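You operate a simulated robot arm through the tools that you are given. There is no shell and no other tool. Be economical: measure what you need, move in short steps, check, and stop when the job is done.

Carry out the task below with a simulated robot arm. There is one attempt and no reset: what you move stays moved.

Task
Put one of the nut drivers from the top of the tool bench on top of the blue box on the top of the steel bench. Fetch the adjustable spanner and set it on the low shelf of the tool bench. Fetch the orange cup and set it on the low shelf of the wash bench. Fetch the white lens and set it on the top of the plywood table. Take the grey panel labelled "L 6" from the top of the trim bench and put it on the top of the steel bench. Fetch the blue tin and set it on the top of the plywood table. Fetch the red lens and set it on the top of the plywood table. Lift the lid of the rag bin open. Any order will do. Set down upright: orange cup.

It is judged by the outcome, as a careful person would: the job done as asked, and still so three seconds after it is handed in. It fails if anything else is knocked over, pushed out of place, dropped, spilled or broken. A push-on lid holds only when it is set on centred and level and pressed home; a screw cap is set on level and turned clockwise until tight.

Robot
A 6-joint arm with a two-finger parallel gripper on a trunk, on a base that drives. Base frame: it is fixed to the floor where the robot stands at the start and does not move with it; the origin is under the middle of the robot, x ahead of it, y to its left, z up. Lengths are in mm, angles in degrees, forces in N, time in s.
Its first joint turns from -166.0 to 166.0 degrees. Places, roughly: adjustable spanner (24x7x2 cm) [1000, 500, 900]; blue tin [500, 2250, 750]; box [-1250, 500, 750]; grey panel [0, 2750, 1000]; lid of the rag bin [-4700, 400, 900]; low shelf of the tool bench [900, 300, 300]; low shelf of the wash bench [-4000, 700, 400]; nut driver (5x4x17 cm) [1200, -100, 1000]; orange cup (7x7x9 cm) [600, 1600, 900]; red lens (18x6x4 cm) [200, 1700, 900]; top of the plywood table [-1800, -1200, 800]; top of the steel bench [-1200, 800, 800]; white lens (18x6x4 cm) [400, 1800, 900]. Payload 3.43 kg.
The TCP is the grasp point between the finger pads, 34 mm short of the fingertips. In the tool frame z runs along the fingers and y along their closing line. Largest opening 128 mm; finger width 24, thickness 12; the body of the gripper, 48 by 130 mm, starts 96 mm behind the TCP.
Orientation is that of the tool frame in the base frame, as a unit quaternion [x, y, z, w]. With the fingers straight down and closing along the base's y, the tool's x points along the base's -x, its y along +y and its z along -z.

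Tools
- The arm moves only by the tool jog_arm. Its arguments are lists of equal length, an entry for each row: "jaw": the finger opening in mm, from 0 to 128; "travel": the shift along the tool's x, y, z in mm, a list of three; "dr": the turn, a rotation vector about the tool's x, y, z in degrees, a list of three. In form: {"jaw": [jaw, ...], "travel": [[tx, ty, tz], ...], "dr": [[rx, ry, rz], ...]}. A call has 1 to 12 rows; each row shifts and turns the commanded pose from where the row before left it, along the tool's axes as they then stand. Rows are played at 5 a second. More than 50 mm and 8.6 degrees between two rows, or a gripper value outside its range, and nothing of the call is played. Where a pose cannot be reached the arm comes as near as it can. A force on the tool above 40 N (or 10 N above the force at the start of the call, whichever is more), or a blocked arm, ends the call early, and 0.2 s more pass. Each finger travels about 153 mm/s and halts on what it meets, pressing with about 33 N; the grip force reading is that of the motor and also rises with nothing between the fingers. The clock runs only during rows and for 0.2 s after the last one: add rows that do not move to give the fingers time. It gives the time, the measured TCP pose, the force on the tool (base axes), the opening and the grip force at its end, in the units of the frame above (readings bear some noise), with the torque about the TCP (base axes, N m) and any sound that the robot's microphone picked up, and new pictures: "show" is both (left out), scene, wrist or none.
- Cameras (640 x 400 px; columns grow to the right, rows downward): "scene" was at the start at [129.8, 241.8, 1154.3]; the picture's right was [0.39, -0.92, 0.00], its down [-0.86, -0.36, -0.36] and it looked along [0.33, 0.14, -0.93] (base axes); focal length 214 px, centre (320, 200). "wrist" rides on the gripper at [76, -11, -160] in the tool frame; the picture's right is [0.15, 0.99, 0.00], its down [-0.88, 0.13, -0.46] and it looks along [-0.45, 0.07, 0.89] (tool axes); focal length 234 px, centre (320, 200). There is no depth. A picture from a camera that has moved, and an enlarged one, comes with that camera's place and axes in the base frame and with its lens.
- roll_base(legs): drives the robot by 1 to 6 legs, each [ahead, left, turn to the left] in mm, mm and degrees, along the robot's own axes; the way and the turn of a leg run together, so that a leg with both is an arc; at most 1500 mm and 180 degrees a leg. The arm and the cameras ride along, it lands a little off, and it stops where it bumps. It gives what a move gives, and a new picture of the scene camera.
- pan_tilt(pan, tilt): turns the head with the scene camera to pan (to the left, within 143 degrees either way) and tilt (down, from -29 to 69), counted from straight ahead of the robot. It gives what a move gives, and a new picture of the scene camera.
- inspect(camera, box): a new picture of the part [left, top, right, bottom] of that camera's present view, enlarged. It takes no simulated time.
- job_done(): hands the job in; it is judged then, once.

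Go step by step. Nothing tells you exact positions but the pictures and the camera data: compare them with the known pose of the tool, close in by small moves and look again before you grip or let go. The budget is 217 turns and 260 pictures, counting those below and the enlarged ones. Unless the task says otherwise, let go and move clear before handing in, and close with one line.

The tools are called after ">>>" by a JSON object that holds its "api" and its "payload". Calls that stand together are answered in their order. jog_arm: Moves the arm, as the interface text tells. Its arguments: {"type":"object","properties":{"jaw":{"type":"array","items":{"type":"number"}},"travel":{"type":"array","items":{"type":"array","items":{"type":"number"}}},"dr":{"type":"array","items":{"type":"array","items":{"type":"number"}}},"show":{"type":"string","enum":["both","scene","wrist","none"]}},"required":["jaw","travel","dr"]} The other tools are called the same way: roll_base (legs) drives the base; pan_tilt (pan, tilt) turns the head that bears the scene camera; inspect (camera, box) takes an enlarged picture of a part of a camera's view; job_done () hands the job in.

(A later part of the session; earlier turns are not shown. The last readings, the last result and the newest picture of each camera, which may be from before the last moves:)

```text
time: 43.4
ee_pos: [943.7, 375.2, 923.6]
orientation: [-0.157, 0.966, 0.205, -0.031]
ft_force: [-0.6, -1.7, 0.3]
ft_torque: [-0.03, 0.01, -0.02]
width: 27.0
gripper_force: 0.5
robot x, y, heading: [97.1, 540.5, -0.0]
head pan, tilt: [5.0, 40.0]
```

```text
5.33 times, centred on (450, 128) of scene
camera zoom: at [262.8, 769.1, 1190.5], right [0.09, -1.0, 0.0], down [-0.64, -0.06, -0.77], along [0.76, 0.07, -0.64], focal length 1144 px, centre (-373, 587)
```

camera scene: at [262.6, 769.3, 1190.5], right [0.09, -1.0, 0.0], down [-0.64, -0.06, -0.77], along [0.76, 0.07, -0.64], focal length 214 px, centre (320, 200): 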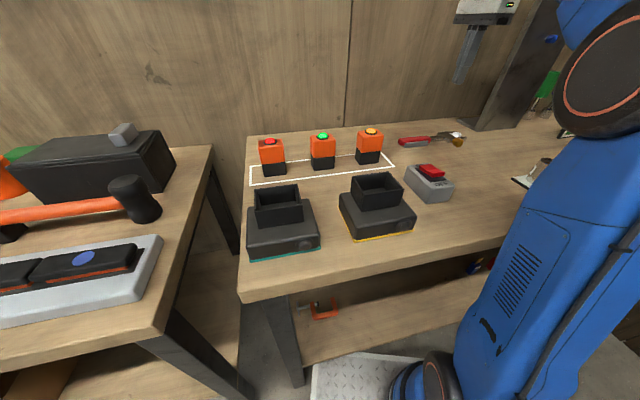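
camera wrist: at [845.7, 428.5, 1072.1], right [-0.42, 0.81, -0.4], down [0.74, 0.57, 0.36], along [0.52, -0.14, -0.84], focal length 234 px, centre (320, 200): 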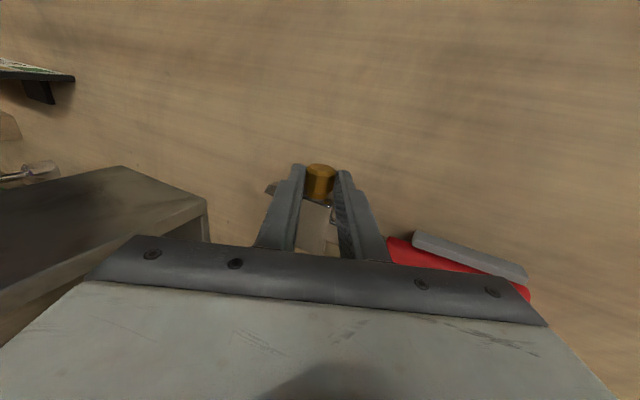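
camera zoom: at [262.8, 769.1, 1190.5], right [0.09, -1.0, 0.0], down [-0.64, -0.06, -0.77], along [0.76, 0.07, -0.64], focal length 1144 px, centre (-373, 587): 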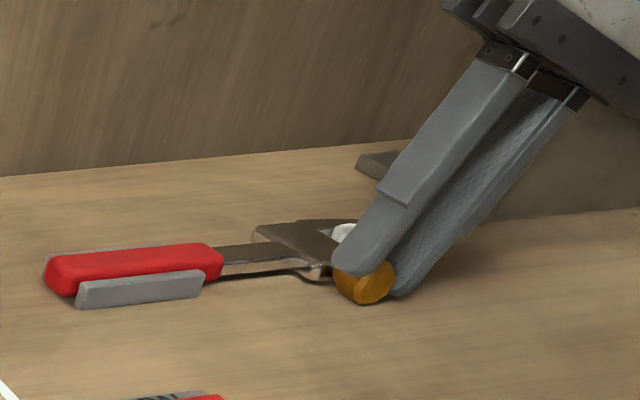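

I continue with more strokes.

>>> {"api": "jog_arm", "payload": {"jaw": [10, 10, 10, 10, 10, 10, 10, 10, 10], "travel": [[0, 0, 0], [0, 0, 0], [0, 4.2, 0.3], [0, 4.2, 0.3], [0, 4.2, 0.3], [0, 4.2, 0.3], [0, 4.2, 0.3], [0, 4.2, 0.3], [0, 0, 0]], "dr": [[0, 0, 0], [0, 0, 0], [8, 0, 0], [8, 0, 0], [8, 0, 0], [8, 0, 0], [8, 0, 0], [8, 0, 0], [0, 0, 0]], "show": "none"}}

>>> {"api": "jog_arm", "payload": {"jaw": [40, 44, 44, 44, 44, 44, 44, 44, 32, 26], "travel": [[0, 0, 0], [0, -4.2, 0.3], [0, -4.2, 0.3], [0, -4.2, 0.3], [0, -4.2, 0.3], [0, -4.2, 0.3], [0, -4.2, 0.3], [0, 0, 0], [0, 0, 0], [0, 0, 0]], "dr": [[0, 0, 0], [-8, 0, 0], [-8, 0, 0], [-8, 0, 0], [-8, 0, 0], [-8, 0, 0], [-8, 0, 0], [0, 0, 0], [0, 0, 0], [0, 0, 0]], "show": "none"}}

>>> {"api": "jog_arm", "payload": {"jaw": [10, 10, 10, 10, 10, 10, 10, 10, 10], "travel": [[0, 0, 0], [0, 0, 0], [0, 4.2, 0.3], [0, 4.2, 0.3], [0, 4.2, 0.3], [0, 4.2, 0.3], [0, 4.2, 0.3], [0, 4.2, 0.3], [0, 0, 0]], "dr": [[0, 0, 0], [0, 0, 0], [8, 0, 0], [8, 0, 0], [8, 0, 0], [8, 0, 0], [8, 0, 0], [8, 0, 0], [0, 0, 0]], "show": "none"}}

>>> {"api": "jog_arm", "payload": {"jaw": [40, 44, 44, 44, 44, 44], "travel": [[0, 0, 0], [0, -4.2, 0.3], [0, -4.2, 0.3], [0, -4.2, 0.3], [0, 0, -40], [0, 0, -30]], "dr": [[0, 0, 0], [-8, 0, 0], [-8, 0, 0], [-8, 0, 0], [0, 0, 0], [0, 0, 0]], "show": "wrist"}}

>>> {"api": "inspect", "payload": {"camera": "scene", "box": [390, 115, 480, 160]}}

```text
time: 45.4
ee_pos: [933.5, 397.5, 923.9]
orientation: [-0.156, 0.965, -0.207, 0.035]
ft_force: [-2.1, 4.1, -0.3]
ft_torque: [0.09, 0.14, 0.33]
width: 25.9
gripper_force: 33.2
robot x, y, heading: [101.3, 544.0, 0.2]
head pan, tilt: [5.0, 40.0]
```

```text
time: 47.5
ee_pos: [942.4, 374.3, 922.6]
orientation: [-0.157, 0.966, 0.205, -0.031]
ft_force: [0.3, -0.4, -2.1]
ft_torque: [-0.02, 0.01, -0.02]
width: 26.9
gripper_force: 0.3
robot x, y, heading: [98.3, 543.8, 0.1]
head pan, tilt: [5.0, 40.0]
```

```text
time: 49.5
ee_pos: [935.0, 398.7, 924.4]
orientation: [-0.156, 0.965, -0.206, 0.036]
ft_force: [0.3, 1.1, 0.0]
ft_torque: [0.31, 0.08, -0.13]
width: 25.5
gripper_force: 33.0
robot x, y, heading: [101.4, 539.8, -0.1]
head pan, tilt: [5.0, 40.0]
```

```text
time: 51.0
ee_pos: [939.4, 385.7, 998.4]
orientation: [-0.161, 0.987, -0.001, 0.003]
ft_force: [1.1, -0.9, -0.6]
ft_torque: [0.0, 0.03, 0.01]
width: 43.9
gripper_force: 0.1
robot x, y, heading: [98.6, 540.2, 0.1]
head pan, tilt: [5.0, 40.0]
camera wrist: at [870.3, 352.2, 1155.9], right [-0.45, 0.89, 0.0], down [0.79, 0.4, 0.46], along [0.41, 0.21, -0.89], focal length 234 px, centre (320, 200)
```

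wrist: 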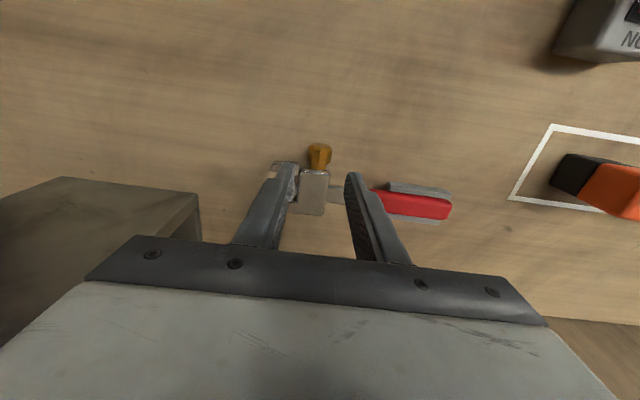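

```text
7.11 times, centred on (435, 138) of scene
camera zoom: at [262.9, 769.1, 1190.5], right [0.09, -1.0, 0.0], down [-0.64, -0.06, -0.77], along [0.76, 0.07, -0.64], focal length 1525 px, centre (-498, 644)
```

zoom: 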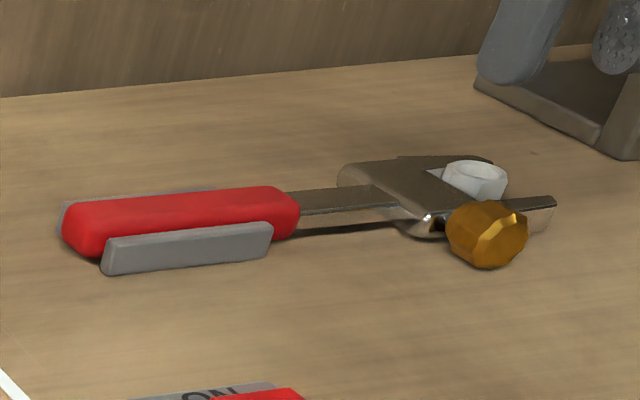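

The spanner shifted a hair; I open the fingers wide to see the jaw and peg from above.

>>> {"api": "jog_arm", "payload": {"jaw": [80, 120, 120], "travel": [[0, 0, 0], [0, 0, 0], [0, 0, 0]], "dr": [[0, 0, 0], [0, 0, 0], [0, 0, 0]], "show": "none"}}

>>> {"api": "inspect", "payload": {"camera": "wrist", "box": [250, 125, 370, 225]}}

```text
time: 51.8
ee_pos: [939.8, 387.5, 997.6]
orientation: [-0.16, 0.987, 0.0, 0.003]
ft_force: [1.2, 0.4, 0.3]
ft_torque: [0.01, 0.0, -0.01]
width: 120.0
gripper_force: 0.1
robot x, y, heading: [98.8, 539.9, -0.1]
head pan, tilt: [5.0, 40.0]
```

```text
4.00 times, centred on (310, 175) of wrist
camera zoom: at [870.2, 352.5, 1155.8], right [-0.45, 0.89, 0.0], down [0.79, 0.4, 0.46], along [0.41, 0.21, -0.89], focal length 937 px, centre (360, 300)
```

zoom: 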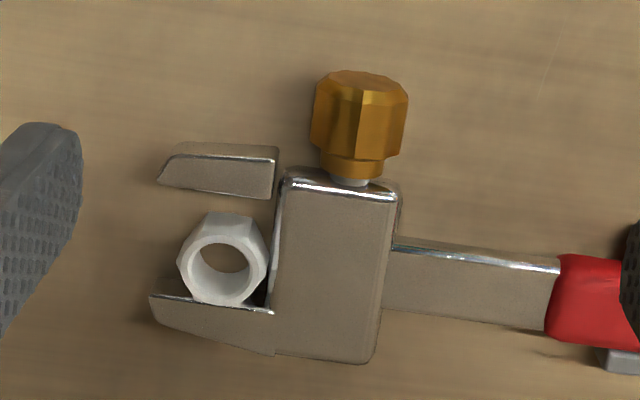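

The movable jaw is open now and the nut is free. Return to the neck grip orientation.

>>> {"api": "jog_arm", "payload": {"jaw": [100, 60, 56, 56, 56, 56, 56, 56, 56, 56, 56, 56], "travel": [[0, 0, -10], [0, 0, 0], [0, 0, 0], [0, 0, 0], [0, 0, 0], [0, 0, 0], [0, 0, 0], [0, 0, 0], [0, 0, 0], [0, 0, 0], [0, 0, 0], [0, 0, 0]], "dr": [[0, 0, 8.2], [0, 0, 8.2], [0, 0, 8.2], [0, 0, 8.2], [0, 0, 8.2], [0, 0, 8.2], [0, 0, 8.2], [0, 0, 8.2], [0, 0, 8.2], [0, 0, 8.2], [0, 0, 8.4], [0, 0, 0]], "show": "none"}}

>>> {"api": "jog_arm", "payload": {"jaw": [56, 56, 56, 56], "travel": [[23, 25, 0], [24, 24, 0], [0, 0, 45], [0, 0, 0]], "dr": [[0, 0, 0], [0, 0, 0], [0, 0, 0], [0, 0, 0]], "show": "wrist"}}

```text
time: 54.4
ee_pos: [938.0, 386.5, 1005.3]
orientation: [0.589, 0.808, 0.002, 0.002]
ft_force: [0.0, 0.4, -0.2]
ft_torque: [0.02, 0.02, 0.0]
width: 56.3
gripper_force: 0.0
robot x, y, heading: [98.5, 543.2, -0.0]
head pan, tilt: [5.0, 40.0]
```

```text
time: 55.4
ee_pos: [971.8, 446.4, 962.1]
orientation: [0.587, 0.809, 0.001, 0.002]
ft_force: [-1.1, 0.2, 0.3]
ft_torque: [0.03, -0.01, 0.03]
width: 56.0
gripper_force: 0.1
robot x, y, heading: [98.1, 541.7, -0.0]
head pan, tilt: [5.0, 40.0]
camera wrist: at [937.1, 515.3, 1119.9], right [0.9, 0.44, 0.01], down [0.39, -0.8, 0.46], along [0.21, -0.41, -0.89], focal length 234 px, centre (320, 200)
```

wrist: 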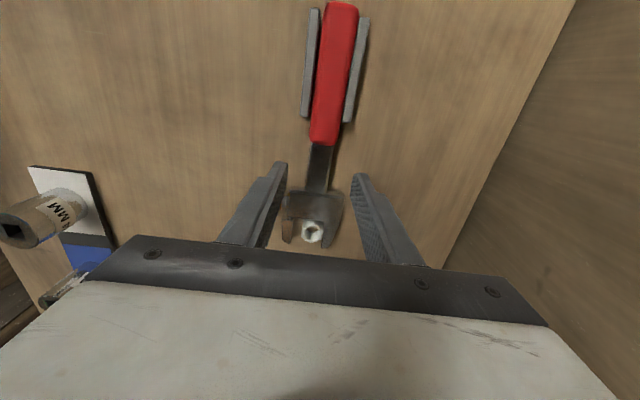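

Descend, close and lift.

>>> {"api": "jog_arm", "payload": {"jaw": [56, 56, 56, 30, 10, 10, 10], "travel": [[0, 0, 20], [0, 0, 20], [0, 0, 5], [0, 0, 0], [0, 0, 0], [0, 0, 0], [0, 0, 0]], "dr": [[0, 0, 0], [0, 0, 0], [0, 0, 0], [0, 0, 0], [0, 0, 0], [0, 0, 0], [0, 0, 0]], "show": "none"}}

>>> {"api": "jog_arm", "payload": {"jaw": [10, 10, 10, 10, 10], "travel": [[0, 0, -5], [0, 0, -10], [0, 0, -20], [0, 0, -30], [0, 0, -30]], "dr": [[0, 0, 0], [0, 0, 0], [0, 0, 0], [0, 0, 0], [0, 0, 0]]}}

```text
time: 57.0
ee_pos: [970.3, 446.2, 916.5]
orientation: [0.588, 0.809, 0.002, 0.003]
ft_force: [4.8, 0.0, 3.8]
ft_torque: [-0.05, -0.11, 0.18]
width: 23.6
gripper_force: 32.9
robot x, y, heading: [101.5, 541.4, -0.0]
head pan, tilt: [5.0, 40.0]
```

```text
time: 58.1
ee_pos: [969.5, 445.7, 1012.0]
orientation: [0.588, 0.809, 0.002, 0.002]
ft_force: [0.5, 0.0, -3.5]
ft_torque: [-0.01, 0.01, -0.02]
width: 23.5
gripper_force: 32.9
robot x, y, heading: [101.7, 541.6, 0.0]
head pan, tilt: [5.0, 40.0]
camera scene: at [262.9, 769.1, 1190.4], right [0.09, -1.0, 0.0], down [-0.64, -0.06, -0.77], along [0.76, 0.07, -0.64], focal length 214 px, centre (320, 200)
camera wrist: at [934.5, 514.9, 1170.3], right [0.9, 0.44, 0.01], down [0.39, -0.8, 0.46], along [0.21, -0.41, -0.89], focal length 234 px, centre (320, 200)
```

scene: 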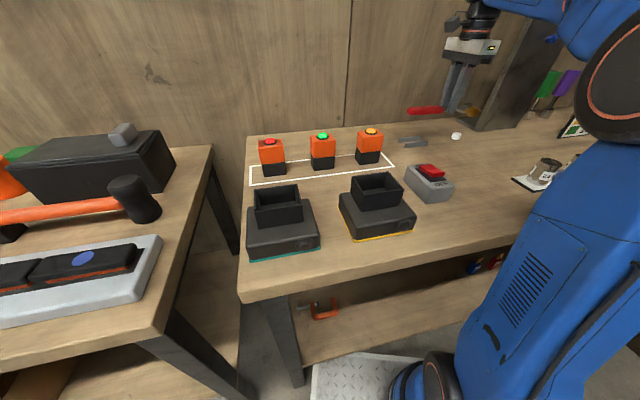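
wrist: 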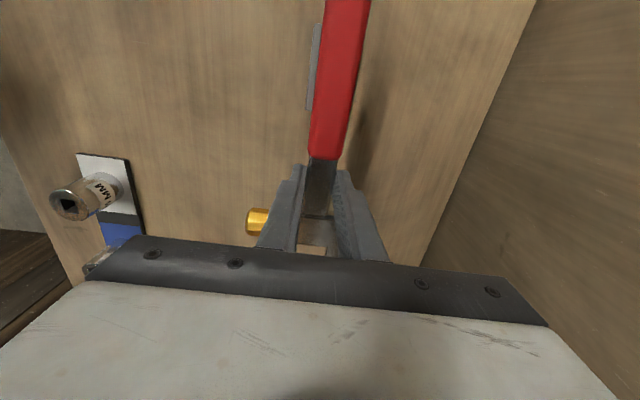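

The spanner is held. Next I raise it, shift it left, and look at my own rear clearance before backing off toward a pose facing the tool bench's low shelf.

>>> {"api": "jog_arm", "payload": {"jaw": [10, 10, 10, 10], "travel": [[44, -7, -15], [44, -7, -15], [44, -7, -15], [44, -7, -15]], "dr": [[0, 0, 0], [0, 0, 0], [0, 0, 0], [0, 0, 0]], "show": "none"}}

>>> {"api": "pan_tilt", "payload": {"pan": 143, "tilt": 60}}

>>> {"api": "pan_tilt", "payload": {"pan": -143, "tilt": 60}}

```text
time: 59.1
ee_pos: [888.1, 604.5, 1070.5]
orientation: [0.589, 0.808, 0.002, 0.003]
ft_force: [0.9, 0.1, -3.9]
ft_torque: [-0.02, -0.01, 0.0]
width: 23.4
gripper_force: 33.3
robot x, y, heading: [99.1, 541.1, 0.1]
head pan, tilt: [5.0, 40.0]
```

```text
time: 61.4
ee_pos: [888.2, 604.7, 1070.9]
orientation: [0.587, 0.809, 0.002, 0.002]
ft_force: [-0.3, -0.5, -3.5]
ft_torque: [-0.02, -0.06, 0.01]
width: 23.5
gripper_force: 33.6
robot x, y, heading: [98.1, 543.2, 0.3]
head pan, tilt: [143.0, 60.0]
camera scene: at [124.9, 801.8, 1163.7], right [0.6, 0.8, 0.0], down [0.69, -0.52, -0.5], along [-0.4, 0.3, -0.87], focal length 214 px, centre (320, 200)
```

scene: 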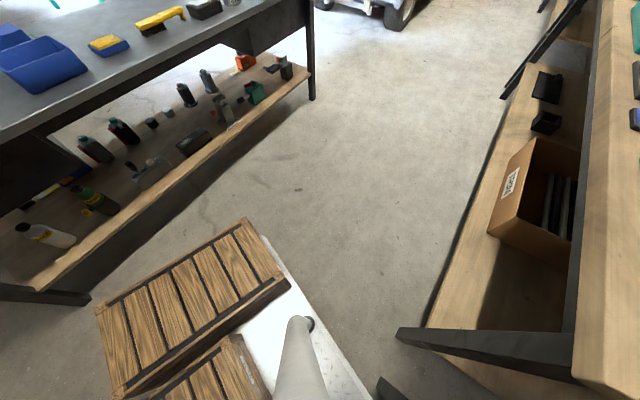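

```text
time: 65.3
ee_pos: [888.6, 605.8, 1071.7]
orientation: [0.588, 0.809, 0.002, 0.003]
ft_force: [0.0, 0.2, -3.3]
ft_torque: [-0.02, -0.03, -0.03]
width: 23.7
gripper_force: 33.1
robot x, y, heading: [101.1, 542.4, 0.0]
head pan, tilt: [-143.0, 60.0]
camera scene: at [125.0, 721.5, 1163.7], right [-0.6, 0.8, 0.0], down [0.69, 0.52, -0.5], along [-0.4, -0.3, -0.87], focal length 214 px, centre (320, 200)
```

scene: 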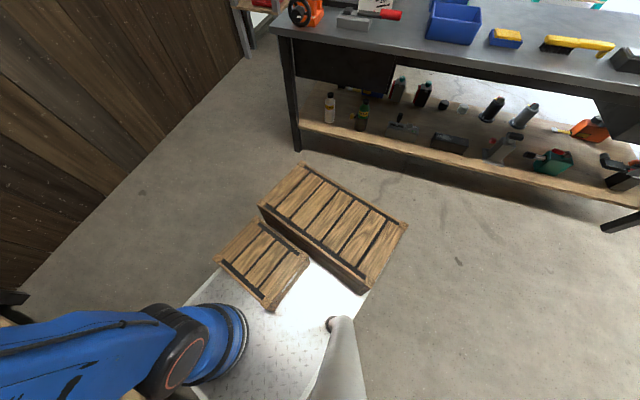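

The rear crates reach about 460 mm behind me, so space is tight but enough: I'll stand at about (-10, 363) heading 18°, squarely facing the tool bench, to place the spanner on its low shelf near the front edge.

>>> {"api": "roll_base", "payload": {"legs": [[-110, 0, 0], [0, -179, 0], [0, 0, 18]]}}

>>> {"api": "pan_tilt", "payload": {"pan": 0, "tilt": 55}}

```text
time: 68.6
ee_pos: [718.0, 678.7, 1071.3]
orientation: [0.45, 0.893, 0.002, 0.002]
ft_force: [0.0, 0.7, -3.2]
ft_torque: [0.0, -0.05, 0.0]
width: 23.5
gripper_force: 33.2
robot x, y, heading: [-7.0, 368.7, 18.7]
head pan, tilt: [-143.0, 60.0]
camera scene: at [-42.7, 547.1, 1163.7], right [-0.83, 0.56, 0.0], down [0.49, 0.71, -0.5], along [-0.28, -0.41, -0.87], focal length 214 px, centre (320, 200)
```

scene: 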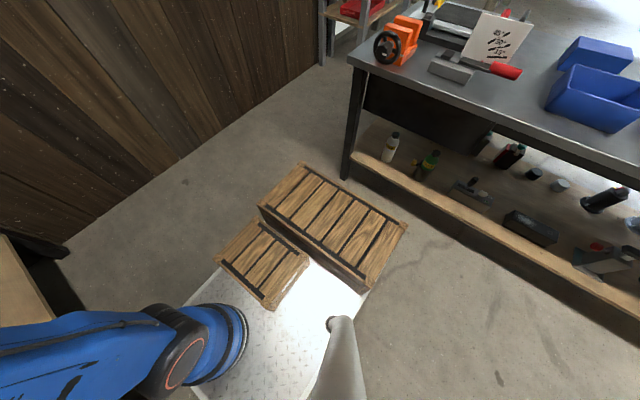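

```text
time: 70.8
ee_pos: [717.1, 678.5, 1071.3]
orientation: [0.45, 0.893, 0.003, 0.002]
ft_force: [0.4, -0.3, -3.3]
ft_torque: [0.01, -0.03, 0.04]
width: 23.6
gripper_force: 33.0
robot x, y, heading: [-7.1, 366.4, 18.4]
head pan, tilt: [0.0, 55.0]
camera scene: at [63.3, 625.1, 1169.8], right [0.32, -0.95, 0.0], down [-0.78, -0.26, -0.57], along [0.54, 0.18, -0.82], focal length 214 px, centre (320, 200)
```

scene: 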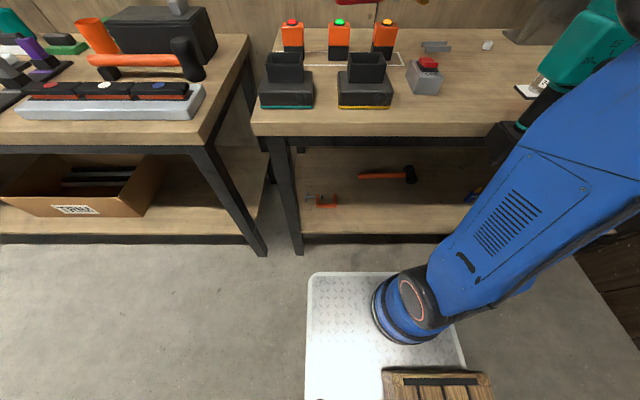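

There is more room behind than thought. I back 80 mm, square the spanner to the shelf edge and retract the arm in front of the bench.

>>> {"api": "roll_base", "payload": {"legs": [[-80, 0, 0]]}}

>>> {"api": "jog_arm", "payload": {"jaw": [10, 10, 10, 10, 10, 10, 10, 10, 10, 10], "travel": [[0, 0, 0], [0, 0, 0], [0, 0, 0], [0, -41, 0], [0, -41, 0], [0, -41, 0], [0, -41, 0], [0, -41, 0], [0, -41, 0], [0, -41, 0]], "dr": [[0, 0, 6], [0, 0, 6], [0, 0, 6], [0, 0, 0], [0, 0, 0], [0, 0, 0], [0, 0, 0], [0, 0, 0], [0, 0, 0], [0, 0, 0]], "show": "scene"}}

```text
time: 71.9
ee_pos: [641.3, 652.2, 1071.2]
orientation: [0.45, 0.893, 0.002, 0.003]
ft_force: [-1.1, 0.9, -2.6]
ft_torque: [0.02, -0.02, 0.0]
width: 23.8
gripper_force: 32.9
robot x, y, heading: [-83.2, 343.9, 19.0]
head pan, tilt: [0.0, 55.0]
camera scene: at [-13.5, 599.3, 1169.8], right [0.32, -0.95, 0.0], down [-0.78, -0.26, -0.57], along [0.54, 0.18, -0.82], focal length 214 px, centre (320, 200)
```

scene: 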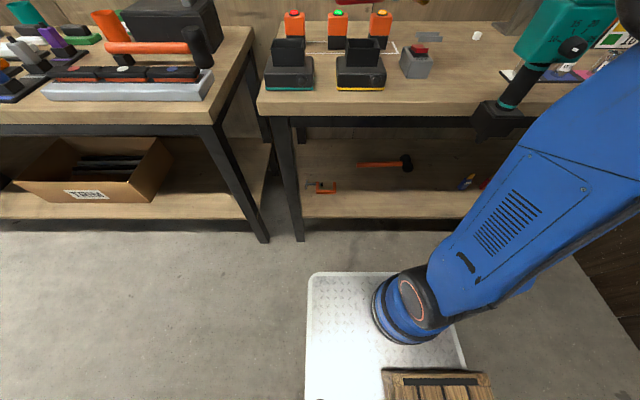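

```text
time: 74.1
ee_pos: [366.0, 563.4, 1067.2]
orientation: [0.585, 0.811, 0.002, 0.001]
ft_force: [0.8, 0.2, -4.1]
ft_torque: [-0.06, 0.01, -0.01]
width: 23.5
gripper_force: 33.4
robot x, y, heading: [-84.8, 340.6, 18.4]
head pan, tilt: [0.0, 55.0]
camera scene: at [-13.4, 599.5, 1169.7], right [0.32, -0.95, 0.0], down [-0.78, -0.26, -0.57], along [0.54, 0.18, -0.82], focal length 214 px, centre (320, 200)
```

scene: 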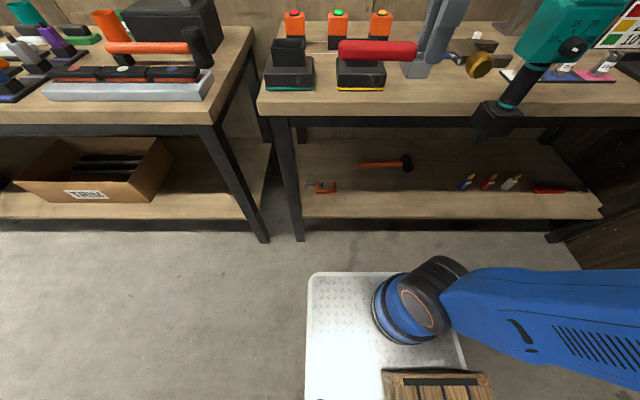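

Retracted clear of the bench. Now tilt the fingers 40° forward and lower in front of the shelf.

>>> {"api": "jog_arm", "payload": {"jaw": [10, 10, 10, 10, 10, 10, 10, 10, 10, 10, 10], "travel": [[0, 0, 0], [0, 0, 0], [0, 0, 0], [0, 0, 0], [0, 0, 0], [0, -25.7, 30.6], [0, -25.7, 30.6], [0, -25.7, 30.6], [0, -25.7, 30.6], [0, -25.7, 30.6], [0, -25.7, 30.6]], "dr": [[-8, 0, 0], [-8, 0, 0], [-8, 0, 0], [-8, 0, 0], [-8, 0, 0], [0, 0, 0], [0, 0, 0], [0, 0, 0], [0, 0, 0], [0, 0, 0], [0, 0, 0]], "show": "scene"}}

```text
time: 76.5
ee_pos: [370.3, 562.5, 829.9]
orientation: [0.549, 0.761, 0.28, 0.202]
ft_force: [-0.1, 0.4, -3.8]
ft_torque: [-0.03, 0.04, -0.04]
width: 23.7
gripper_force: 32.9
robot x, y, heading: [-84.7, 342.1, 18.2]
head pan, tilt: [0.0, 55.0]
camera scene: at [-13.5, 599.1, 1169.8], right [0.32, -0.95, 0.0], down [-0.78, -0.26, -0.57], along [0.54, 0.18, -0.82], focal length 214 px, centre (320, 200)
```

scene: 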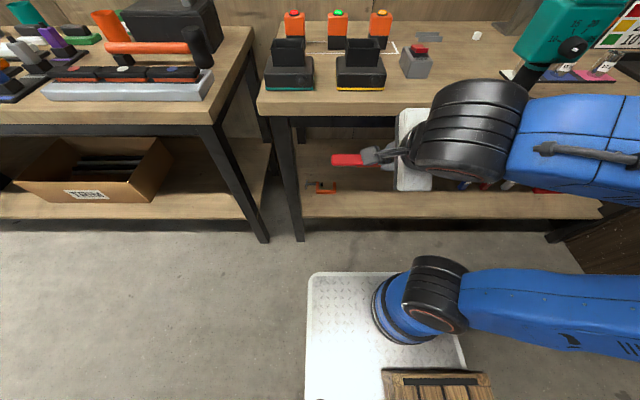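

Clear so far; continue lowering.

>>> {"api": "jog_arm", "payload": {"jaw": [10, 10, 10, 10, 10, 10, 10, 10, 10, 10], "travel": [[0, -25.7, 30.6], [0, -25.7, 30.6], [0, -25.7, 30.6], [0, -25.7, 30.6], [0, -25.7, 30.6], [0, -25.7, 30.6], [0, -25.7, 30.6], [0, -25.7, 30.6], [0, -25.7, 30.6], [0, -25.7, 30.6]], "dr": [[0, 0, 0], [0, 0, 0], [0, 0, 0], [0, 0, 0], [0, 0, 0], [0, 0, 0], [0, 0, 0], [0, 0, 0], [0, 0, 0], [0, 0, 0]]}}

```text
time: 78.7
ee_pos: [437.6, 636.0, 725.3]
orientation: [0.547, 0.764, 0.278, 0.199]
ft_force: [0.6, 0.4, -4.1]
ft_torque: [-0.04, 0.08, 0.0]
width: 23.3
gripper_force: 33.1
out of reach, approached as far as the arm can: row 2, 3, 4, 5, 6, 7, 8, 9, 10
robot x, y, heading: [-84.0, 342.8, 18.6]
head pan, tilt: [0.0, 55.0]
camera scene: at [-13.5, 599.2, 1169.8], right [0.32, -0.95, 0.0], down [-0.78, -0.26, -0.57], along [0.54, 0.18, -0.82], focal length 214 px, centre (320, 200)
camera wrist: at [307.8, 671.9, 839.2], right [0.67, 0.38, 0.64], down [0.1, -0.9, 0.43], along [0.74, -0.23, -0.64], focal length 234 px, centre (320, 200)
```

scene: 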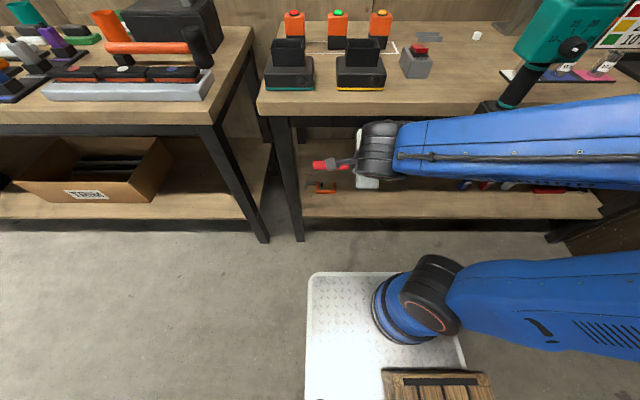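
wrist: 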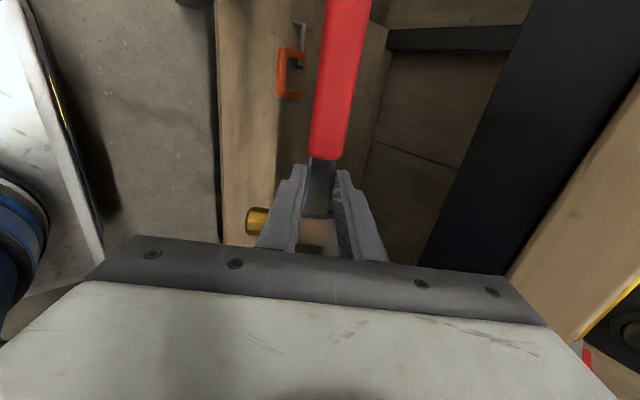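

The pose close to the robot is out of the arm's range at that height; commanding further forward (under the bench top) should come back into reach.

>>> {"api": "jog_arm", "payload": {"jaw": [10, 10, 10, 10, 10], "travel": [[0, 25.7, -30.6], [0, 25.7, -30.6], [0, 25.7, -30.6], [0, 30.6, 25.7], [0, 30.6, 25.7]], "dr": [[0, 0, 0], [0, 0, 0], [0, 0, 0], [0, 0, 0], [0, 0, 0]]}}

```text
time: 79.7
ee_pos: [453.2, 640.9, 836.3]
orientation: [0.551, 0.763, 0.272, 0.199]
ft_force: [-20.9, -4.2, -26.8]
ft_torque: [0.38, 1.14, -0.64]
width: 24.6
gripper_force: 33.3
robot x, y, heading: [-86.4, 343.8, 18.5]
head pan, tilt: [0.0, 55.0]
stopped in row 4: the force on the tool passed its limit at 56 N (the readings are from after the stop); the commanded pose is now the measured one
camera scene: at [-14.2, 599.4, 1169.7], right [0.32, -0.95, 0.0], down [-0.78, -0.26, -0.57], along [0.54, 0.18, -0.82], focal length 214 px, centre (320, 200)
camera wrist: at [325.4, 678.7, 952.0], right [0.68, 0.38, 0.63], down [0.1, -0.89, 0.44], along [0.73, -0.24, -0.64], focal length 234 px, centre (320, 200)
```

scene: 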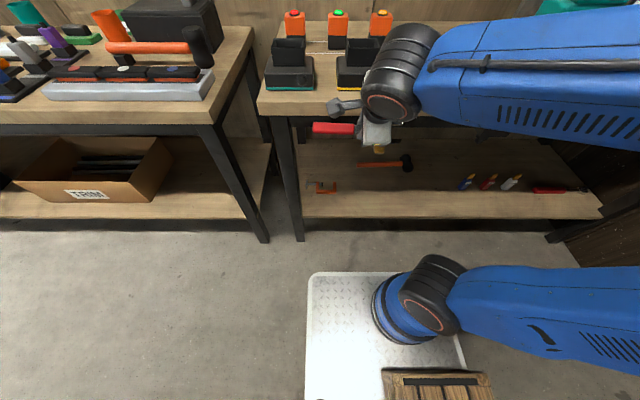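
wrist: 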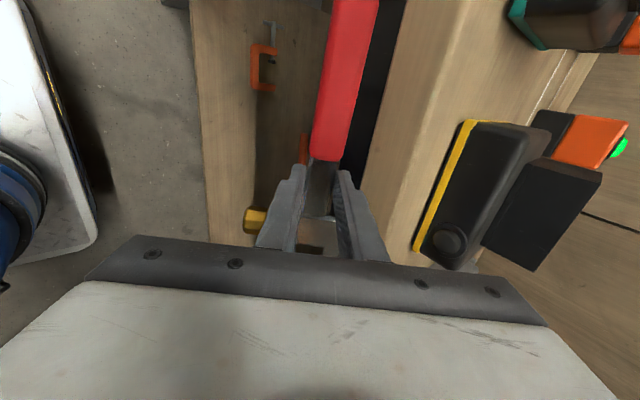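

The arm flexed up against the bench edge; I back it straight off toward the robot.

>>> {"api": "jog_arm", "payload": {"jaw": [10, 10, 10, 10], "travel": [[0, -8, -7], [0, -23, -19], [0, -30.6, -25.7], [0, -15, -13]], "dr": [[0, 0, 0], [0, 0, 0], [0, 0, 0], [0, 0, 0]]}}

```text
time: 80.7
ee_pos: [358.8, 610.2, 839.4]
orientation: [0.55, 0.763, 0.276, 0.2]
ft_force: [0.1, 0.4, -3.5]
ft_torque: [-0.05, 0.01, -0.01]
width: 23.5
gripper_force: 32.4
robot x, y, heading: [-87.7, 346.2, 18.6]
head pan, tilt: [0.0, 55.0]
camera scene: at [-13.8, 599.3, 1169.8], right [0.32, -0.95, 0.0], down [-0.78, -0.26, -0.57], along [0.54, 0.18, -0.82], focal length 214 px, centre (320, 200)
camera wrist: at [230.7, 648.0, 954.9], right [0.67, 0.38, 0.63], down [0.1, -0.9, 0.43], along [0.73, -0.23, -0.64], focal length 234 px, centre (320, 200)
```

scene: 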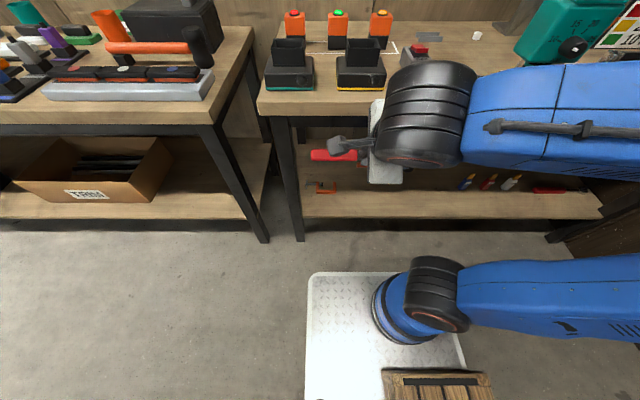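
wrist: 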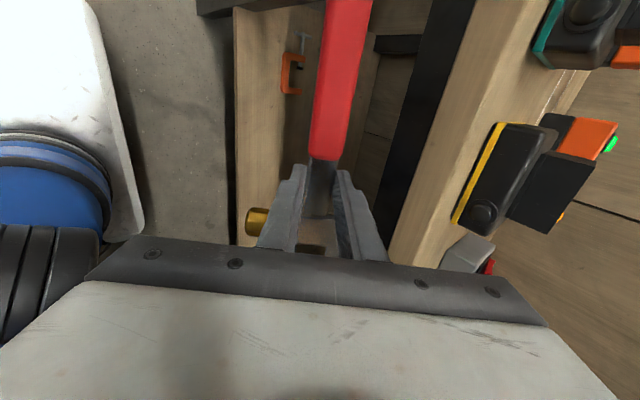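

Free again, nothing disturbed. The arm folds too much this close, so I back the base another 80 mm, un-tilt the tool, and lower with it vertical a bit farther out.

>>> {"api": "roll_base", "payload": {"legs": [[-80, 0, 0]]}}

>>> {"api": "jog_arm", "payload": {"jaw": [10, 10, 10, 10, 10, 10, 10, 10], "travel": [[0, 0, 0], [0, 0, 0], [0, 0, 0], [0, 0, 0], [0, 0, 0], [-15, 37, 0], [-15, 37, 0], [0, 0, 0]], "dr": [[8, 0, 0], [8, 0, 0], [8, 0, 0], [8, 0, 0], [8, 0, 0], [0, 0, 0], [0, 0, 0], [0, 0, 0]], "show": "scene"}}

```text
time: 81.7
ee_pos: [282.1, 584.5, 840.3]
orientation: [0.551, 0.762, 0.275, 0.2]
ft_force: [0.0, 0.7, -3.4]
ft_torque: [-0.04, 0.07, 0.02]
width: 23.5
gripper_force: 32.9
robot x, y, heading: [-165.4, 315.2, 18.6]
head pan, tilt: [0.0, 55.0]
camera scene: at [-91.4, 573.0, 1169.8], right [0.32, -0.95, 0.0], down [-0.78, -0.26, -0.57], along [0.54, 0.18, -0.82], focal length 214 px, centre (320, 200)
```

scene: 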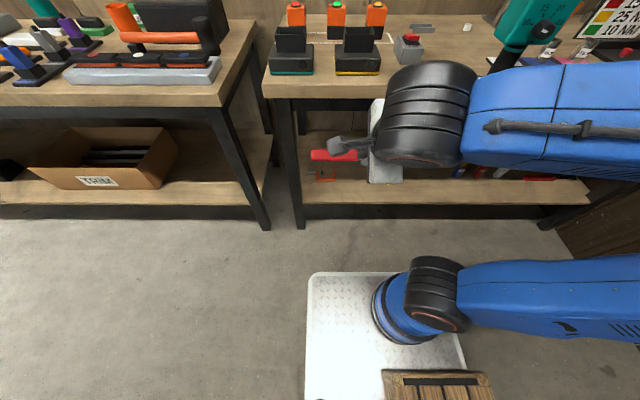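

```text
time: 83.5
ee_pos: [363.3, 580.2, 840.4]
orientation: [0.585, 0.811, -0.002, -0.001]
ft_force: [0.1, 0.0, -3.8]
ft_torque: [-0.04, 0.02, 0.0]
width: 23.5
gripper_force: 33.2
robot x, y, heading: [-163.9, 316.3, 18.5]
head pan, tilt: [0.0, 55.0]
camera scene: at [-91.4, 573.1, 1169.8], right [0.32, -0.95, 0.0], down [-0.78, -0.26, -0.57], along [0.54, 0.18, -0.82], focal length 214 px, centre (320, 200)
```

scene: 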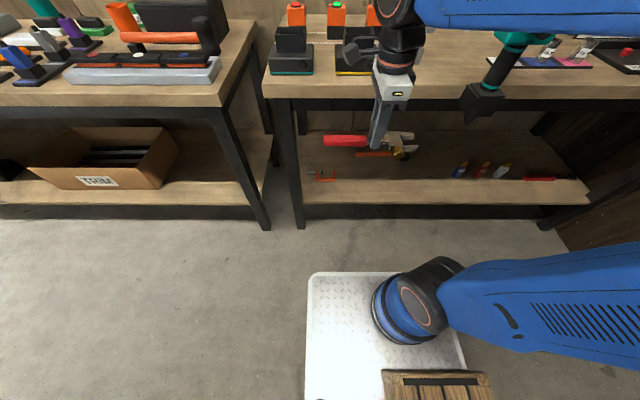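

Tool vertical in front of the bench. Lower straight down.

>>> {"api": "jog_arm", "payload": {"jaw": [10, 10, 10, 10, 10, 10], "travel": [[0, -20, 0], [0, 0, 40], [0, 0, 40], [0, 0, 40], [0, 0, 40], [0, 0, 40]], "dr": [[0, 0, 0], [0, 0, 0], [0, 0, 0], [0, 0, 0], [0, 0, 0], [0, 0, 0]], "show": "scene"}}

```text
time: 84.9
ee_pos: [341.6, 573.6, 638.4]
orientation: [0.585, 0.811, -0.002, 0.0]
ft_force: [-0.3, -0.4, -3.8]
ft_torque: [-0.02, -0.02, 0.02]
width: 23.7
gripper_force: 32.7
robot x, y, heading: [-160.8, 313.1, 18.7]
head pan, tilt: [0.0, 55.0]
camera scene: at [-91.4, 573.0, 1169.8], right [0.32, -0.95, 0.0], down [-0.78, -0.26, -0.57], along [0.54, 0.18, -0.82], focal length 214 px, centre (320, 200)
```

scene: 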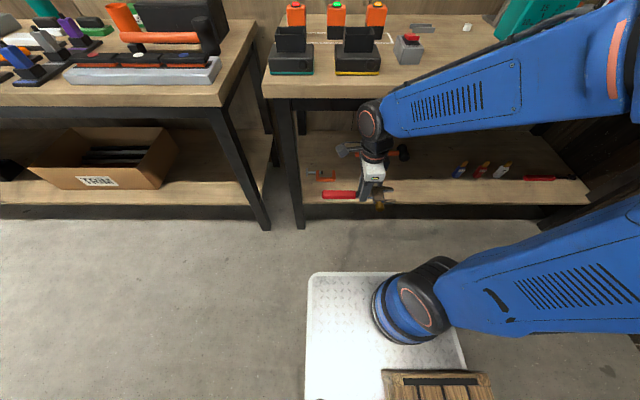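

Clear of everything. Continue lowering to about z=400.

>>> {"api": "jog_arm", "payload": {"jaw": [10, 10, 10, 10, 10, 10, 10], "travel": [[0, 0, 40], [0, 0, 40], [0, 0, 40], [0, 0, 40], [0, 0, 40], [0, 0, 30], [0, 0, 0]], "dr": [[0, 0, 0], [0, 0, 0], [0, 0, 0], [0, 0, 0], [0, 0, 0], [0, 0, 0], [0, 0, 0]]}}

```text
time: 86.5
ee_pos: [379.5, 617.5, 435.6]
orientation: [0.585, 0.811, -0.002, -0.001]
ft_force: [-0.3, 0.6, -3.9]
ft_torque: [0.02, 0.0, 0.0]
width: 23.5
gripper_force: 33.1
out of reach, approached as far as the arm can: row 2, 3, 4, 5, 6
robot x, y, heading: [-162.6, 313.5, 18.1]
head pan, tilt: [0.0, 55.0]
camera scene: at [-91.4, 573.1, 1169.8], right [0.32, -0.95, 0.0], down [-0.78, -0.26, -0.57], along [0.54, 0.18, -0.82], focal length 214 px, centre (320, 200)
camera wrist: at [346.9, 686.2, 593.8], right [0.89, 0.45, -0.01], down [0.4, -0.79, 0.46], along [0.2, -0.41, -0.89], focal length 234 px, centre (320, 200)
```

scene: 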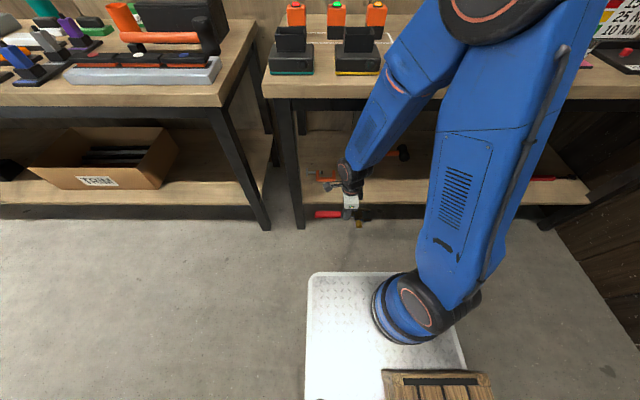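
wrist: 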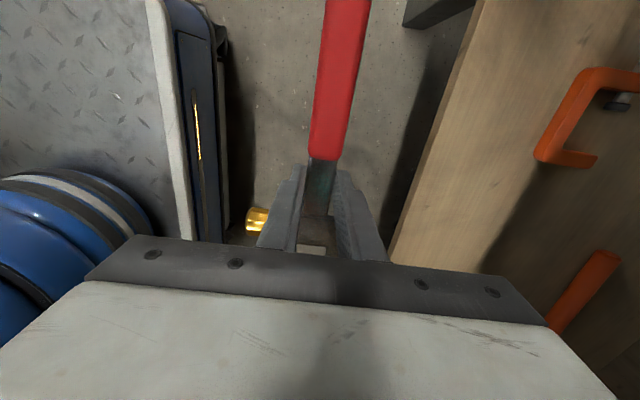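

The arm took the elbow-forward branch and is now low in front of the shelf. I move forward over the shelf in steps.

>>> {"api": "jog_arm", "payload": {"jaw": [10, 10, 10, 10], "travel": [[0, 40, 0], [0, 40, 0], [0, 40, 0], [0, 0, 0]], "dr": [[0, 0, 0], [0, 0, 0], [0, 0, 0], [0, 0, 0]]}}

```text
time: 87.5
ee_pos: [495.6, 655.5, 432.9]
orientation: [0.585, 0.811, -0.002, 0.0]
ft_force: [-0.3, 0.1, -3.2]
ft_torque: [-0.03, -0.04, -0.01]
width: 23.9
gripper_force: 33.0
robot x, y, heading: [-163.9, 317.5, 18.6]
head pan, tilt: [0.0, 55.0]
camera scene: at [-91.4, 573.1, 1169.8], right [0.32, -0.95, 0.0], down [-0.78, -0.26, -0.57], along [0.54, 0.18, -0.82], focal length 214 px, centre (320, 200)
camera wrist: at [461.3, 723.0, 592.4], right [0.89, 0.45, 0.0], down [0.4, -0.79, 0.46], along [0.2, -0.41, -0.89], focal length 234 px, centre (320, 200)
```

scene: 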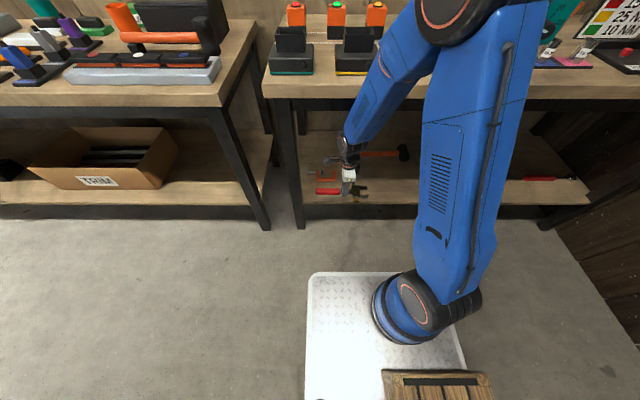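
wrist: 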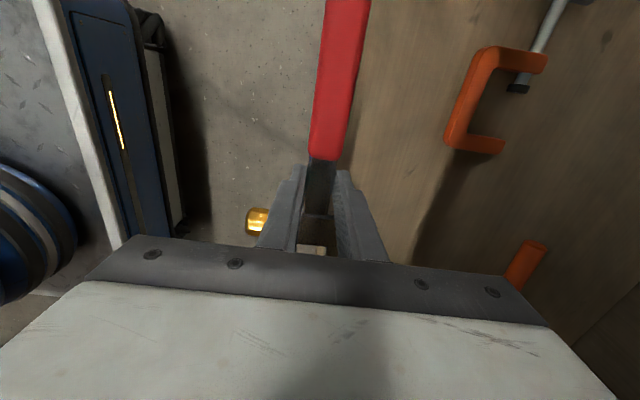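

The shelf is beneath; clamp lies further back-left. Forward 72 mm, right 30 mm more.

>>> {"api": "jog_arm", "payload": {"jaw": [10, 10, 10, 10], "travel": [[-15, 36, 0], [-15, 36, 0], [0, 0, 25], [0, 0, 25]], "dr": [[0, 0, 0], [0, 0, 0], [0, 0, 0], [0, 0, 0]]}}

```text
time: 88.7
ee_pos: [515.4, 654.2, 381.2]
orientation: [0.572, 0.82, -0.01, -0.004]
ft_force: [0.0, -0.5, -3.9]
ft_torque: [-0.01, -0.03, 0.01]
width: 24.0
gripper_force: 33.1
robot x, y, heading: [-199.0, 311.7, 20.0]
head pan, tilt: [0.0, 55.0]
stopped in row 4: the arm was blocked; the commanded pose is now the measured one
camera scene: at [-136.6, 569.0, 1170.4], right [0.34, -0.94, 0.0], down [-0.77, -0.28, -0.58], along [0.54, 0.2, -0.82], focal length 214 px, centre (320, 200)
camera wrist: at [482.6, 722.9, 540.2], right [0.88, 0.48, -0.02], down [0.43, -0.78, 0.46], along [0.2, -0.41, -0.89], focal length 234 px, centre (320, 200)
```

scene: 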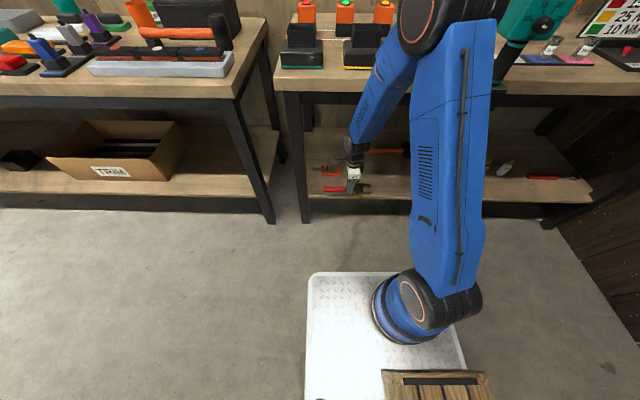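
wrist: 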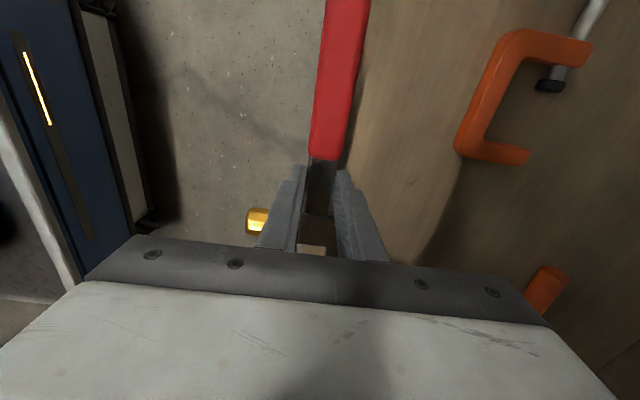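

The forearm met the bench's front edge and nudged my base back. I tilt the fingers forward to bring the wrist out from under the bench top.

>>> {"api": "jog_arm", "payload": {"jaw": [10, 10, 10, 10], "travel": [[0, -15, -6], [0, 0, 0], [0, 0, 0], [0, 0, 0]], "dr": [[-8, 0, 0], [-8, 0, 0], [-8, 0, 0], [0, 0, 0]]}}

```text
time: 89.7
ee_pos: [522.2, 653.9, 406.2]
orientation: [0.567, 0.812, 0.109, 0.081]
ft_force: [1.3, 0.5, -3.2]
ft_torque: [-0.04, 0.02, -0.01]
width: 23.5
gripper_force: 33.1
out of reach, approached as far as the arm can: row 2, 3
robot x, y, heading: [-194.0, 315.5, 19.9]
head pan, tilt: [0.0, 55.0]
camera scene: at [-128.8, 571.8, 1169.8], right [0.34, -0.94, 0.0], down [-0.77, -0.28, -0.57], along [0.54, 0.19, -0.82], focal length 214 px, centre (320, 200)
camera wrist: at [446.2, 707.7, 555.6], right [0.84, 0.47, 0.26], down [0.3, -0.82, 0.48], along [0.44, -0.33, -0.84], focal length 234 px, centre (320, 200)
```

scene: 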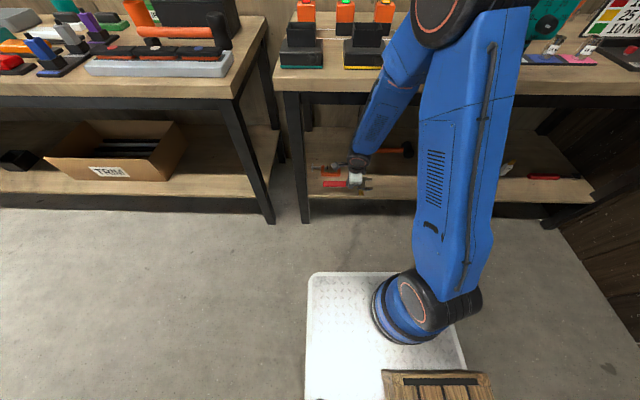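
wrist: 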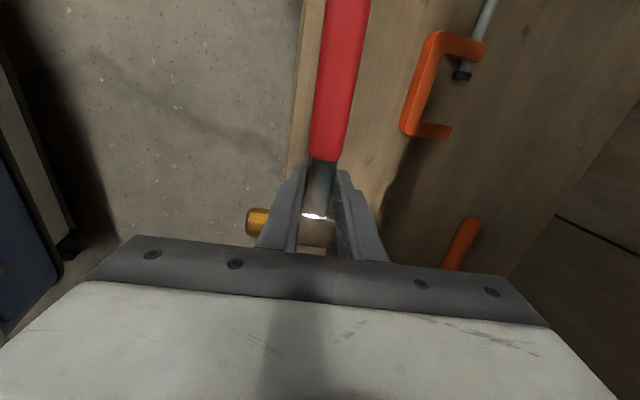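

The arm is too folded here. I pull the spanner out in front of the shelf and swing it to the left, then shift the base right so the arm works at a longer, flatter reach.

>>> {"api": "jog_arm", "payload": {"jaw": [10, 10, 10, 10, 10, 10, 10, 10], "travel": [[0, -43, -12], [15, -43, -12], [40, -20, -5], [45, -8, -2], [45, -5, -1], [45, 0, 0], [45, 0, 0], [0, 0, 0]], "dr": [[0, 0, 0], [0, 0, 0], [0, 0, 0], [0, 0, 0], [0, 0, 0], [0, 0, 0], [0, 0, 0], [0, 0, 0]], "show": "scene"}}

```text
time: 91.5
ee_pos: [345.1, 841.3, 441.5]
orientation: [0.568, 0.812, 0.107, 0.079]
ft_force: [-0.6, 0.2, -3.9]
ft_torque: [-0.05, 0.0, 0.04]
width: 23.6
gripper_force: 32.9
out of reach, approached as far as the arm can: row 1, 2, 3, 5
robot x, y, heading: [-197.3, 310.6, 19.7]
head pan, tilt: [0.0, 55.0]
camera scene: at [-129.0, 571.8, 1169.7], right [0.34, -0.94, 0.0], down [-0.77, -0.28, -0.57], along [0.54, 0.19, -0.82], focal length 214 px, centre (320, 200)
```

scene: 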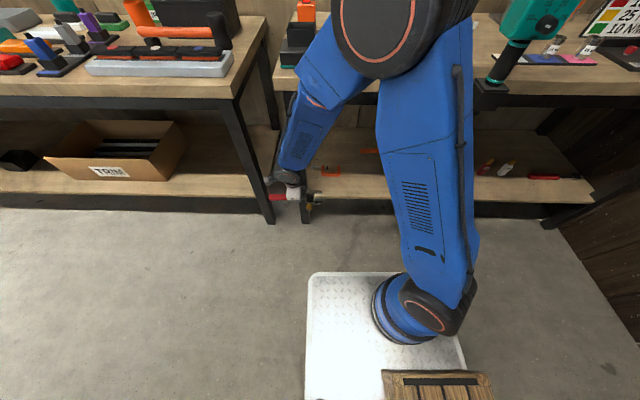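

Clear. Shift the base 250 mm right.

>>> {"api": "roll_base", "payload": {"legs": [[0, -250, 0]]}}

```text
time: 93.3
ee_pos: [427.9, 611.8, 441.7]
orientation: [0.567, 0.813, 0.107, 0.079]
ft_force: [0.0, 0.4, -3.5]
ft_torque: [-0.01, 0.0, -0.03]
width: 23.6
gripper_force: 32.7
robot x, y, heading: [-114.4, 83.6, 19.9]
head pan, tilt: [0.0, 55.0]
camera scene: at [-46.0, 341.8, 1169.7], right [0.34, -0.94, 0.0], down [-0.77, -0.28, -0.57], along [0.54, 0.2, -0.82], focal length 214 px, centre (320, 200)
```

scene: 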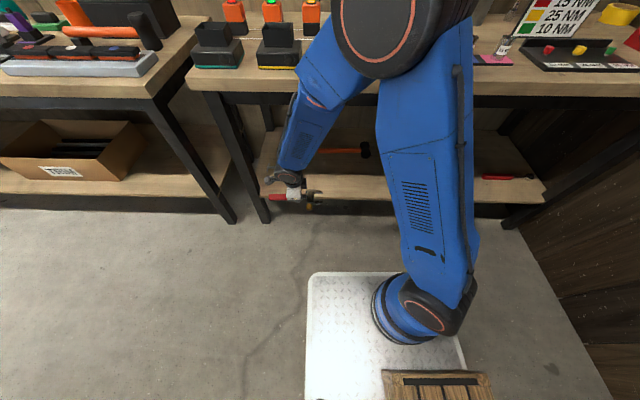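

Now move forward over the shelf with slightly more tilt.

>>> {"api": "jog_arm", "payload": {"jaw": [10, 10, 10, 10, 10], "travel": [[0, 42, 12], [0, 42, 13], [0, 41, 14], [0, 41, 15], [0, 0, 0]], "dr": [[-2, 0, 0], [-2, 0, 0], [-2, 0, 0], [-2, 0, 0], [0, 0, 0]]}}

```text
time: 94.5
ee_pos: [591.4, 672.8, 444.2]
orientation: [0.56, 0.804, 0.163, 0.117]
ft_force: [-0.7, 0.3, -3.5]
ft_torque: [0.01, 0.05, 0.01]
width: 23.6
gripper_force: 32.8
robot x, y, heading: [-112.3, 83.8, 20.1]
head pan, tilt: [0.0, 55.0]
camera scene: at [-46.0, 341.7, 1169.7], right [0.34, -0.94, 0.0], down [-0.77, -0.28, -0.57], along [0.54, 0.2, -0.82], focal length 214 px, centre (320, 200)
camera wrist: at [496.0, 719.6, 584.6], right [0.8, 0.45, 0.39], down [0.25, -0.84, 0.48], along [0.55, -0.29, -0.79], focal length 234 px, centre (320, 200)
```

scene: 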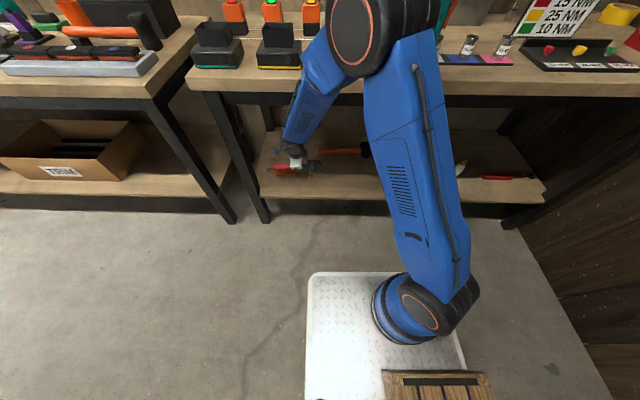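
wrist: 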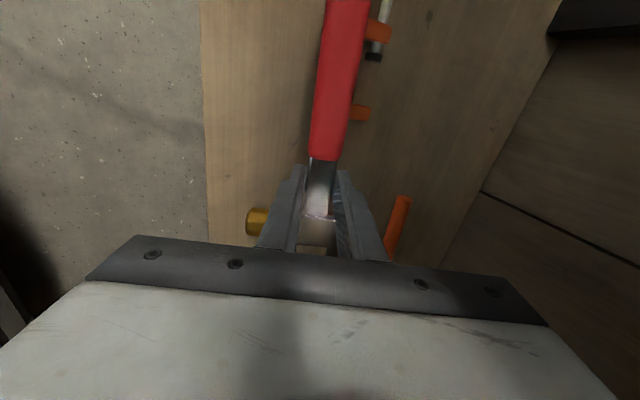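

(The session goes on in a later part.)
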